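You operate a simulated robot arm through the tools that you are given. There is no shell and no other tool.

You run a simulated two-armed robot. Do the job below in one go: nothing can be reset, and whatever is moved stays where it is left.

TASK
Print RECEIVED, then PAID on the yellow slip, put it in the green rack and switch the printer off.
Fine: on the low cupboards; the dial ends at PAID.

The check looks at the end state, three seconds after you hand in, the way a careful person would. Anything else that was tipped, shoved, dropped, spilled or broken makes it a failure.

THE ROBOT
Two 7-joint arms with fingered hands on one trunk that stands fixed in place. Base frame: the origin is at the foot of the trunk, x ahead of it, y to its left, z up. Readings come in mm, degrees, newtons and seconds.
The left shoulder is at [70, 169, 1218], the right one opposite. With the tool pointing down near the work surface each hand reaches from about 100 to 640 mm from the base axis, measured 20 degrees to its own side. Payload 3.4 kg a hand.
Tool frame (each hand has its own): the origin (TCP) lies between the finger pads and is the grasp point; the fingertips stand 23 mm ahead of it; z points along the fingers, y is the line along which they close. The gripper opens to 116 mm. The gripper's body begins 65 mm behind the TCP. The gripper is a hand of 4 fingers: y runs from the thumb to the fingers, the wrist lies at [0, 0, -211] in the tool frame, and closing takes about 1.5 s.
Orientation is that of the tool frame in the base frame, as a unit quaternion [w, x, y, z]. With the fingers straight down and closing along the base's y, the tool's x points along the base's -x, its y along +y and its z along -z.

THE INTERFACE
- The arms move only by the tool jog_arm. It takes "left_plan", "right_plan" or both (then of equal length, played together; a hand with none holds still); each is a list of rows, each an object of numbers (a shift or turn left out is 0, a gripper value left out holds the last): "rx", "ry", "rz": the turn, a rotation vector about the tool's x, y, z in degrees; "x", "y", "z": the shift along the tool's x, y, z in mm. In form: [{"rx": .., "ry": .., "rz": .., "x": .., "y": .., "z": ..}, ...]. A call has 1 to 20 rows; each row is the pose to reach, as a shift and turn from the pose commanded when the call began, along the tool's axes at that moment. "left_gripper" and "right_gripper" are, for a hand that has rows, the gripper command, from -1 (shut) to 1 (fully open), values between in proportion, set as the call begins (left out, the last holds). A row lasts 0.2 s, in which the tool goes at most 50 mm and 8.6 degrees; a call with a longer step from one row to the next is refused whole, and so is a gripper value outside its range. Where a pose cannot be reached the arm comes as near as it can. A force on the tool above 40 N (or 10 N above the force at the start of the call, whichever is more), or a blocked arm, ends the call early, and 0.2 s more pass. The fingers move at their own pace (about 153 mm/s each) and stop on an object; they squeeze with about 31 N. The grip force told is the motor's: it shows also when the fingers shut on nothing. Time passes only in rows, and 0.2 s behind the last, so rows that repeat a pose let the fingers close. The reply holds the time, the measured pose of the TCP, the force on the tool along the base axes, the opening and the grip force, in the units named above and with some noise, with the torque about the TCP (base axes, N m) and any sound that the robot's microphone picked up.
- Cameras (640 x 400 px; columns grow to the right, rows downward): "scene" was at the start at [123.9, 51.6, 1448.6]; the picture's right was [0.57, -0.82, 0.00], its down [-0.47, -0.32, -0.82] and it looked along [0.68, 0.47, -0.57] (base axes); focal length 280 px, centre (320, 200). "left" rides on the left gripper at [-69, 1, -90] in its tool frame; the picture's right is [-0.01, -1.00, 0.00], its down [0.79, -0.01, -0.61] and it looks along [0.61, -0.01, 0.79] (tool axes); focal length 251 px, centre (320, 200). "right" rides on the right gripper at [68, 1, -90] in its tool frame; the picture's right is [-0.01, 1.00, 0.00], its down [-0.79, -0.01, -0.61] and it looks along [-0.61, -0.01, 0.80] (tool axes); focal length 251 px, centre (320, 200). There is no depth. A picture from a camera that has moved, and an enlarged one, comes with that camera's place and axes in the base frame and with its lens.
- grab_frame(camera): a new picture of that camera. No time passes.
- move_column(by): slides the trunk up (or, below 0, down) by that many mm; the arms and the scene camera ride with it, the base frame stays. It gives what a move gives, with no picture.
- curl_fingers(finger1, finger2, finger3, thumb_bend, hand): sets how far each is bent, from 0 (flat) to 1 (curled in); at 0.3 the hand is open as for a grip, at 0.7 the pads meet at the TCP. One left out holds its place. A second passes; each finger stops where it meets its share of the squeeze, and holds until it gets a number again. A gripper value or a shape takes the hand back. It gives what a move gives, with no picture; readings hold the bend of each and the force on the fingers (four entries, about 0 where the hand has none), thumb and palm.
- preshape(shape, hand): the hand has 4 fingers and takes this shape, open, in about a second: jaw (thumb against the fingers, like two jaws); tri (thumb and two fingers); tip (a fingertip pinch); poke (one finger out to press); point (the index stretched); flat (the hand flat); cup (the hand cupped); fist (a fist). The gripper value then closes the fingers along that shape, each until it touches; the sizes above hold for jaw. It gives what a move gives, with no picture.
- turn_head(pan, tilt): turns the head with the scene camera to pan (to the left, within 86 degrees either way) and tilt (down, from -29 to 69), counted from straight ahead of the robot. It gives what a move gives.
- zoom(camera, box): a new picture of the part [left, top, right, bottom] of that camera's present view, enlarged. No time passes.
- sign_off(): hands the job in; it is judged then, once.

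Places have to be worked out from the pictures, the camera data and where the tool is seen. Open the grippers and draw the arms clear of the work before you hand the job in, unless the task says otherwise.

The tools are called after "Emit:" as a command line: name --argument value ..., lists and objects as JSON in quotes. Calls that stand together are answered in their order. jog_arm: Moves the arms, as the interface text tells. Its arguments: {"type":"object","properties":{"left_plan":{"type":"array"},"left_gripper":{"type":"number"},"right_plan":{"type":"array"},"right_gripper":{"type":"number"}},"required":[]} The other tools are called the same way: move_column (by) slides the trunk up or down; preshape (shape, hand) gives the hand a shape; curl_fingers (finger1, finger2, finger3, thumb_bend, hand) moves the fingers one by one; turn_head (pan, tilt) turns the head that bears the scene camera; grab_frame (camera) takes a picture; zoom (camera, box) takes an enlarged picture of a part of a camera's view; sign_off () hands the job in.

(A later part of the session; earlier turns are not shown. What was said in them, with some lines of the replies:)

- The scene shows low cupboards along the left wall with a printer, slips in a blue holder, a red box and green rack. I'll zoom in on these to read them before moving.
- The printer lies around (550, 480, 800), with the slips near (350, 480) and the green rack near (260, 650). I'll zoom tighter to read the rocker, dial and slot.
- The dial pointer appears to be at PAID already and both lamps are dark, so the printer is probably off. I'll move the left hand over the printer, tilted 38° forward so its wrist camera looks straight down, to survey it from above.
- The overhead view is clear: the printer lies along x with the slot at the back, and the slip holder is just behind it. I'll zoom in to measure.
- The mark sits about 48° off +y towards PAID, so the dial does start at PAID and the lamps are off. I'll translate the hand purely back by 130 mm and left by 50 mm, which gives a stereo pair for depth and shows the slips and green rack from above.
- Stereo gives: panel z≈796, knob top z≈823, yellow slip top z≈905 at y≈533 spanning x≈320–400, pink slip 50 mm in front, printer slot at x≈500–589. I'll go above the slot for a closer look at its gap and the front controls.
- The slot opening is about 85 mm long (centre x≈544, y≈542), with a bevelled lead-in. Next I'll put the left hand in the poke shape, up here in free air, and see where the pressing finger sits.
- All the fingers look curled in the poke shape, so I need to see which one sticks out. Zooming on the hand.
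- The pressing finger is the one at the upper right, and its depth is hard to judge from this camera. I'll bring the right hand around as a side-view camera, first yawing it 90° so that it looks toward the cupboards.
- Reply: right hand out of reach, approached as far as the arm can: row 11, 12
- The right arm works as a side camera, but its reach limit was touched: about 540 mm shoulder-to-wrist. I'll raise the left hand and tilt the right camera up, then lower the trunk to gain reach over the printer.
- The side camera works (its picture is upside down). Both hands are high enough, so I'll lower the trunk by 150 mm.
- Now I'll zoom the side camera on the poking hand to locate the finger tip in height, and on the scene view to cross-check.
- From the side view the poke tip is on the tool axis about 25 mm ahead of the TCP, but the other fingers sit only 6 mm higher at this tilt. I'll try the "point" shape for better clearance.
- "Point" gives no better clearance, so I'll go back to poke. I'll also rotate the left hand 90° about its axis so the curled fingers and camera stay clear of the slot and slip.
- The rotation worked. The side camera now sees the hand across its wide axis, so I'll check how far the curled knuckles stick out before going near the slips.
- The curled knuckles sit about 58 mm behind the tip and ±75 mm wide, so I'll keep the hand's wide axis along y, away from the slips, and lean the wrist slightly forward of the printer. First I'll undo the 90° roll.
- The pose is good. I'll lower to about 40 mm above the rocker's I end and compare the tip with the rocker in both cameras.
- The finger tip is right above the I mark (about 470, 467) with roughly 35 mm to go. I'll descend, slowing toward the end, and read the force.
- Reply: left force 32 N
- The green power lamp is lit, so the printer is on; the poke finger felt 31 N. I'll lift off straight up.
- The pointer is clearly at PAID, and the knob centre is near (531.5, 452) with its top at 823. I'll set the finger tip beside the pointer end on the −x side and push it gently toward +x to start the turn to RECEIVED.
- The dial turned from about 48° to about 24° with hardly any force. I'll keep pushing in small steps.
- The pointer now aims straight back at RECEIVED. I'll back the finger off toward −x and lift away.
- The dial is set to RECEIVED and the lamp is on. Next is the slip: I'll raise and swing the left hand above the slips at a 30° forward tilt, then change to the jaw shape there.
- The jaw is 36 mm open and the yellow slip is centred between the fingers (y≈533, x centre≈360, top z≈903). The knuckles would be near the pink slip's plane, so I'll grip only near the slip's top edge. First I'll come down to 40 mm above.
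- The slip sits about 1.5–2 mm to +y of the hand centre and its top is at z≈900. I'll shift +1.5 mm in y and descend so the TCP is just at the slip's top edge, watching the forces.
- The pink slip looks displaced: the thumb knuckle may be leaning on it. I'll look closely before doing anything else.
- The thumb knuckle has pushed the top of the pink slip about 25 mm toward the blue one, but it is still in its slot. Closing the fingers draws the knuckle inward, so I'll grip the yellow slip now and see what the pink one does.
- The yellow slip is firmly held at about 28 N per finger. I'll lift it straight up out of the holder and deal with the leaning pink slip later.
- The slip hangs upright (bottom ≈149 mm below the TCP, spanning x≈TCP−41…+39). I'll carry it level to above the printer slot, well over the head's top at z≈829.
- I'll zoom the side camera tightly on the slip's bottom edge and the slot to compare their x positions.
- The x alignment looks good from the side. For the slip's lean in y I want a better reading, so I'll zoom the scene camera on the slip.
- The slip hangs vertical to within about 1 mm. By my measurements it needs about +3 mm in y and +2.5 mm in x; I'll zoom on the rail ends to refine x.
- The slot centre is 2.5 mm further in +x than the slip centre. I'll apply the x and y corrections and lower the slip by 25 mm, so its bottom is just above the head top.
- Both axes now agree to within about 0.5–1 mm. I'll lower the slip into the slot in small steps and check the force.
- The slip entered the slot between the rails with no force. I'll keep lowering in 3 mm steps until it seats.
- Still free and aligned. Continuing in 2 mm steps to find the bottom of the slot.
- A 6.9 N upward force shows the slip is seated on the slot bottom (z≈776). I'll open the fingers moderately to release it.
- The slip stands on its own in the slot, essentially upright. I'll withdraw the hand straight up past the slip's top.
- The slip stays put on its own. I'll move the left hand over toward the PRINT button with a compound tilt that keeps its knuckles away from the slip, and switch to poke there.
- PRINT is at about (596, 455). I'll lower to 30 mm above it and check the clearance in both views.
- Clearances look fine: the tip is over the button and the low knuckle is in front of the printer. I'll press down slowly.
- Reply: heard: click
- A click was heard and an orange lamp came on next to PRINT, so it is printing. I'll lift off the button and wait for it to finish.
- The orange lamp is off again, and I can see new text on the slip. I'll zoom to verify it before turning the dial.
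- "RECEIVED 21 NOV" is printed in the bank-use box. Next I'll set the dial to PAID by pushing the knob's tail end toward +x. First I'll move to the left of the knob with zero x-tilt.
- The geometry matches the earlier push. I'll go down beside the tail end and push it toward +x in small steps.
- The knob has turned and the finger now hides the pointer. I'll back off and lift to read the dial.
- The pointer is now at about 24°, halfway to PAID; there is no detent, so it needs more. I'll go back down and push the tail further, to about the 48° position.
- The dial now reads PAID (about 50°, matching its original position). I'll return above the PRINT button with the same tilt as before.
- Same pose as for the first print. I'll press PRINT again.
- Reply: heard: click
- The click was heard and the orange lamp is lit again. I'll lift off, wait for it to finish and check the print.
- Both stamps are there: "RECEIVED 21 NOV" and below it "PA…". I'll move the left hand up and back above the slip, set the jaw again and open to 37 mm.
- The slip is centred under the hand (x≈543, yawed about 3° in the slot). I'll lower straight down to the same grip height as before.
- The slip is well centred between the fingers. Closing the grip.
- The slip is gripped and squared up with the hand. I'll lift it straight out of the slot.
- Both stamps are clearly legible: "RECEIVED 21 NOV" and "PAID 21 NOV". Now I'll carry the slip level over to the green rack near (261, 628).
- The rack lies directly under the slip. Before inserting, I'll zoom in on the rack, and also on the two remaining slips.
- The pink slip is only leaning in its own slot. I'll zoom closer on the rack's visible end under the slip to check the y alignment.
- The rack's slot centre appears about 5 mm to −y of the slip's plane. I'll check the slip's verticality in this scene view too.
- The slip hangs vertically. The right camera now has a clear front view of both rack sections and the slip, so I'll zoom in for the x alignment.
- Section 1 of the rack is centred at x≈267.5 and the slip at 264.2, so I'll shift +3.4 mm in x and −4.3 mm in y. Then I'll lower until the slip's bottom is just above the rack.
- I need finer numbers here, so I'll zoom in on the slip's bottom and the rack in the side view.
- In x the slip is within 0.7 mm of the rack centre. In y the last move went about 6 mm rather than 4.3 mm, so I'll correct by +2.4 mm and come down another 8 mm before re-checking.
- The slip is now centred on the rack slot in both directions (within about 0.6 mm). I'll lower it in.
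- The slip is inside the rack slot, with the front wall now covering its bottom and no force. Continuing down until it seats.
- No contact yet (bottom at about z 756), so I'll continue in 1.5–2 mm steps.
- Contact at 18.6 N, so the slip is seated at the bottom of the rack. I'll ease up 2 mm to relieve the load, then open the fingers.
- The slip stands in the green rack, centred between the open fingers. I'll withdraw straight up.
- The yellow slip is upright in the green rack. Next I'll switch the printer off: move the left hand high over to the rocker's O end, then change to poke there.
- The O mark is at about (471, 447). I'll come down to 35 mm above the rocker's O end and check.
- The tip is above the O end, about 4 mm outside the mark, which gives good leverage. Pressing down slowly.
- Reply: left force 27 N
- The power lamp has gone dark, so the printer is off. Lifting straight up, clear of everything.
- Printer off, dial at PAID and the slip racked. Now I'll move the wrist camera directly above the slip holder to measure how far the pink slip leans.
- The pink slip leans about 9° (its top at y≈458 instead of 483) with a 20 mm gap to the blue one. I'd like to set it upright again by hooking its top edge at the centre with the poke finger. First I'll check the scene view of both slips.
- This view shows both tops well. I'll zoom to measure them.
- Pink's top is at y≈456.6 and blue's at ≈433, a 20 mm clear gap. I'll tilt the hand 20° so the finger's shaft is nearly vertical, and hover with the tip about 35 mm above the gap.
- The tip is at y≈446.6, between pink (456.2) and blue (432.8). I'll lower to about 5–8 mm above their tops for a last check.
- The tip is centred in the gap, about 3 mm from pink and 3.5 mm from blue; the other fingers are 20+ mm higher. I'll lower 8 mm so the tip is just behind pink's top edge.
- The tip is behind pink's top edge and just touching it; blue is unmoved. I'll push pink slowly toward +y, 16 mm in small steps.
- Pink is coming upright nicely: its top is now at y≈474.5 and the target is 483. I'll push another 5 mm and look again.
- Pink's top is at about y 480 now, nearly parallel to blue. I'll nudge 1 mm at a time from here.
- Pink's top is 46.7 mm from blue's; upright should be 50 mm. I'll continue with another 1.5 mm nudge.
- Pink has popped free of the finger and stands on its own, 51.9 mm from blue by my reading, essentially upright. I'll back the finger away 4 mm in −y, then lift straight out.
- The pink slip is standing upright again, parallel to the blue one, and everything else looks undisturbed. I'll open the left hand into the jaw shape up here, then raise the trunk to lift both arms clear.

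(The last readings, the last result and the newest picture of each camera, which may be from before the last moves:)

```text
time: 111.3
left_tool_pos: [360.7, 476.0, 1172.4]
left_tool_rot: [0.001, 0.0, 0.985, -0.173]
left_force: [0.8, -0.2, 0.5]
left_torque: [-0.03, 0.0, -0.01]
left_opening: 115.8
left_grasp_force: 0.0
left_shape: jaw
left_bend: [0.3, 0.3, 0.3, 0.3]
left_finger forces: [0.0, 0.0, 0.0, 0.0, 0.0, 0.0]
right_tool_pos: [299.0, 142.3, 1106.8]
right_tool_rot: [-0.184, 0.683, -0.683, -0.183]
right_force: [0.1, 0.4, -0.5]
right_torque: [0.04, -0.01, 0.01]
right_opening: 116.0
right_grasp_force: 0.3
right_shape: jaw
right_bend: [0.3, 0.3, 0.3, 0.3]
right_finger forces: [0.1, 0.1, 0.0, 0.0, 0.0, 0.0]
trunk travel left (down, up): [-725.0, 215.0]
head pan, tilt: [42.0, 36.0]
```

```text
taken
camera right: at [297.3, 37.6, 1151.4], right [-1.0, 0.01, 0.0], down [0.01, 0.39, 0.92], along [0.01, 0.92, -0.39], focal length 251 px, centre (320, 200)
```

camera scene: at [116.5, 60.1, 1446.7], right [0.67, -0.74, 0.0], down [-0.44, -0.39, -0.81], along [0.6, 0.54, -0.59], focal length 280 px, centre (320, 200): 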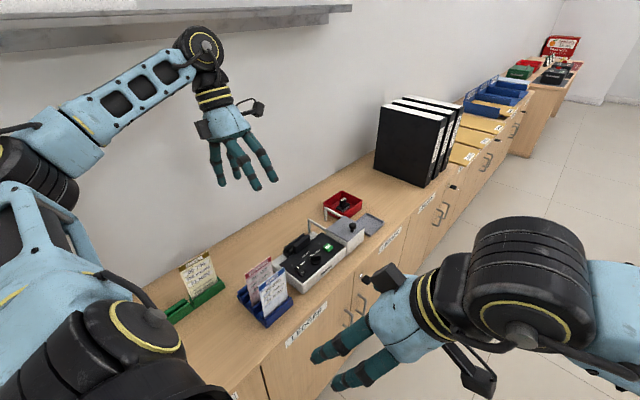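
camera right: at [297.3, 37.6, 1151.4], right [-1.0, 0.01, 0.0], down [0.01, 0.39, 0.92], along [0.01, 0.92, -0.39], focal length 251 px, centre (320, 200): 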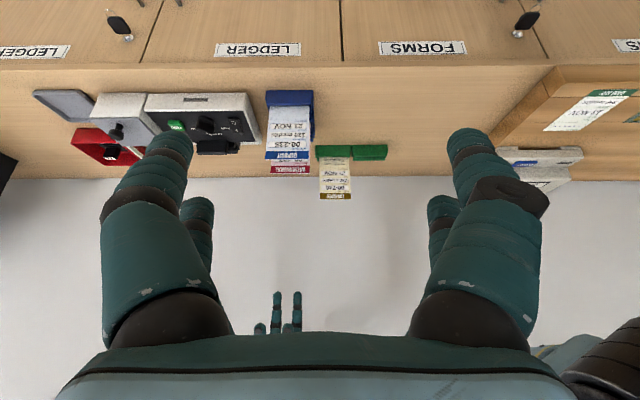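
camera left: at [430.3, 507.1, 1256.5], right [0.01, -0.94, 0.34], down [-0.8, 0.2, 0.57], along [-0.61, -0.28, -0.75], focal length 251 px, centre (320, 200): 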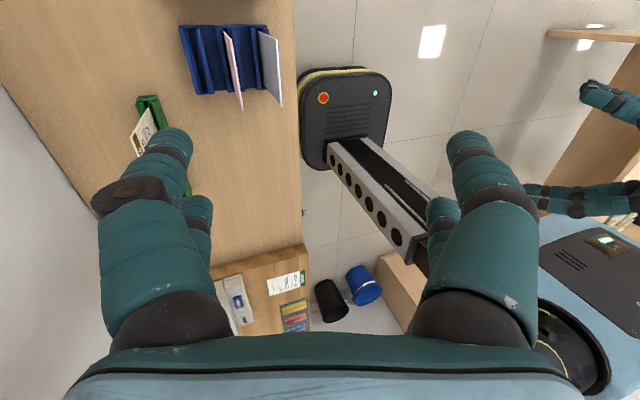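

Both arms are well above the work. I'll bring the left hand back near its starting pose and take a last close look at everything.

Emit:
jog_arm --left_plan '[{"x": 23, "y": -10, "z": -10, "rx": -6.7}, {"x": 47, "y": -30, "z": -20, "rx": -13.3}, {"x": 70, "y": -50, "z": -20, "rx": -20}, {"x": 70, "y": -50, "z": -20, "rx": -20}]'

Emit:
zoom --camera "scene" --box '[160, 180, 400, 330]'

Emit:
zoom --camera "scene" --box '[270, 220, 350, 290]'

Emit:
zoom --camera "scene" --box '[160, 240, 300, 330]'

```text
time: 112.3
left_tool_pos: [290.5, 437.5, 1210.0]
left_tool_rot: [0.0, 0.0, 1.0, -0.001]
left_force: [-0.8, -0.7, 0.7]
left_torque: [-0.01, -0.01, 0.0]
left_opening: 115.9
left_grasp_force: 0.0
left_shape: jaw
left_bend: [0.3, 0.3, 0.3, 0.3]
left_finger forces: [0.0, 0.1, 0.0, 0.0, 0.1, 0.0]
right_tool_pos: [298.2, 143.0, 1107.3]
right_tool_rot: [-0.183, 0.683, -0.683, -0.183]
right_force: [0.0, 0.7, 0.4]
right_torque: [-0.04, -0.01, -0.03]
right_opening: 116.1
right_grasp_force: 0.0
right_shape: jaw
right_bend: [0.3, 0.3, 0.3, 0.3]
right_finger forces: [0.0, 0.0, 0.0, 0.0, 0.1, 0.1]
trunk travel left (down, up): [-725.0, 215.0]
head pan, tilt: [42.0, 36.0]
```

```text
2.67 times, centred on (280, 255) of scene
camera zoom: at [116.6, 60.5, 1446.7], right [0.67, -0.74, 0.0], down [-0.44, -0.39, -0.81], along [0.6, 0.54, -0.59], focal length 746 px, centre (427, 53)
```

zoom: 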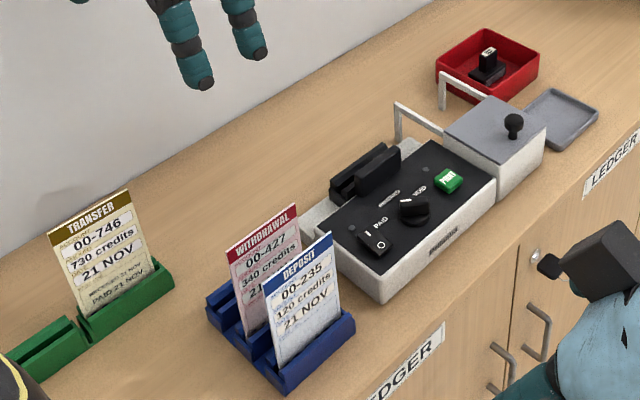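

```text
5.71 times, centred on (310, 255) of scene
camera zoom: at [116.6, 60.5, 1446.7], right [0.67, -0.74, 0.0], down [-0.44, -0.39, -0.81], along [0.6, 0.54, -0.59], focal length 1598 px, centre (377, -114)
```

zoom: 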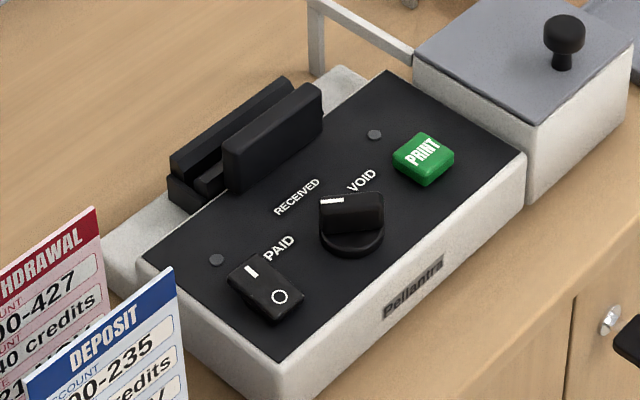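

```text
4.44 times, centred on (230, 285) of scene
camera zoom: at [116.6, 60.5, 1446.7], right [0.67, -0.74, 0.0], down [-0.44, -0.39, -0.81], along [0.6, 0.54, -0.59], focal length 1243 px, centre (720, -178)
```

zoom: 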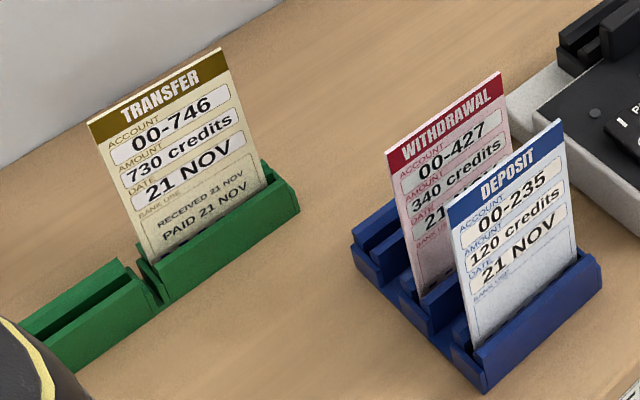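

The end state looks right. The yellow slip carries "RECEIVED 21 NOV" then "PAID 21 NOV" and stands in the green rack. The printer's lamps are dark with the dial at PAID, the other two slips are upright in their holder, and both hands are open and clear. Handing in.

Emit:
sign_off

```text
The job is handed in.
```

The yellow slip (TRANSFER 00-746) now carries "RECEIVED 21 NOV" with "PAID 21 NOV" below it, and it stands upright in the green rack. The printer is switched off with both lamps dark, and its dial is at PAID. Both hands are open and well clear of the cupboards.

While I was reaching for the yellow slip, my thumb knocked the pink slip (WITHDRAWAL 00-427) over to about a 9° lean. It stayed in its holder slot the whole time. I pushed it back upright with one finger, and in the final pictures it stands parallel to the blue slip. Nothing else looked moved in the final pictures.

The job is handed in, but no result has come back yet.
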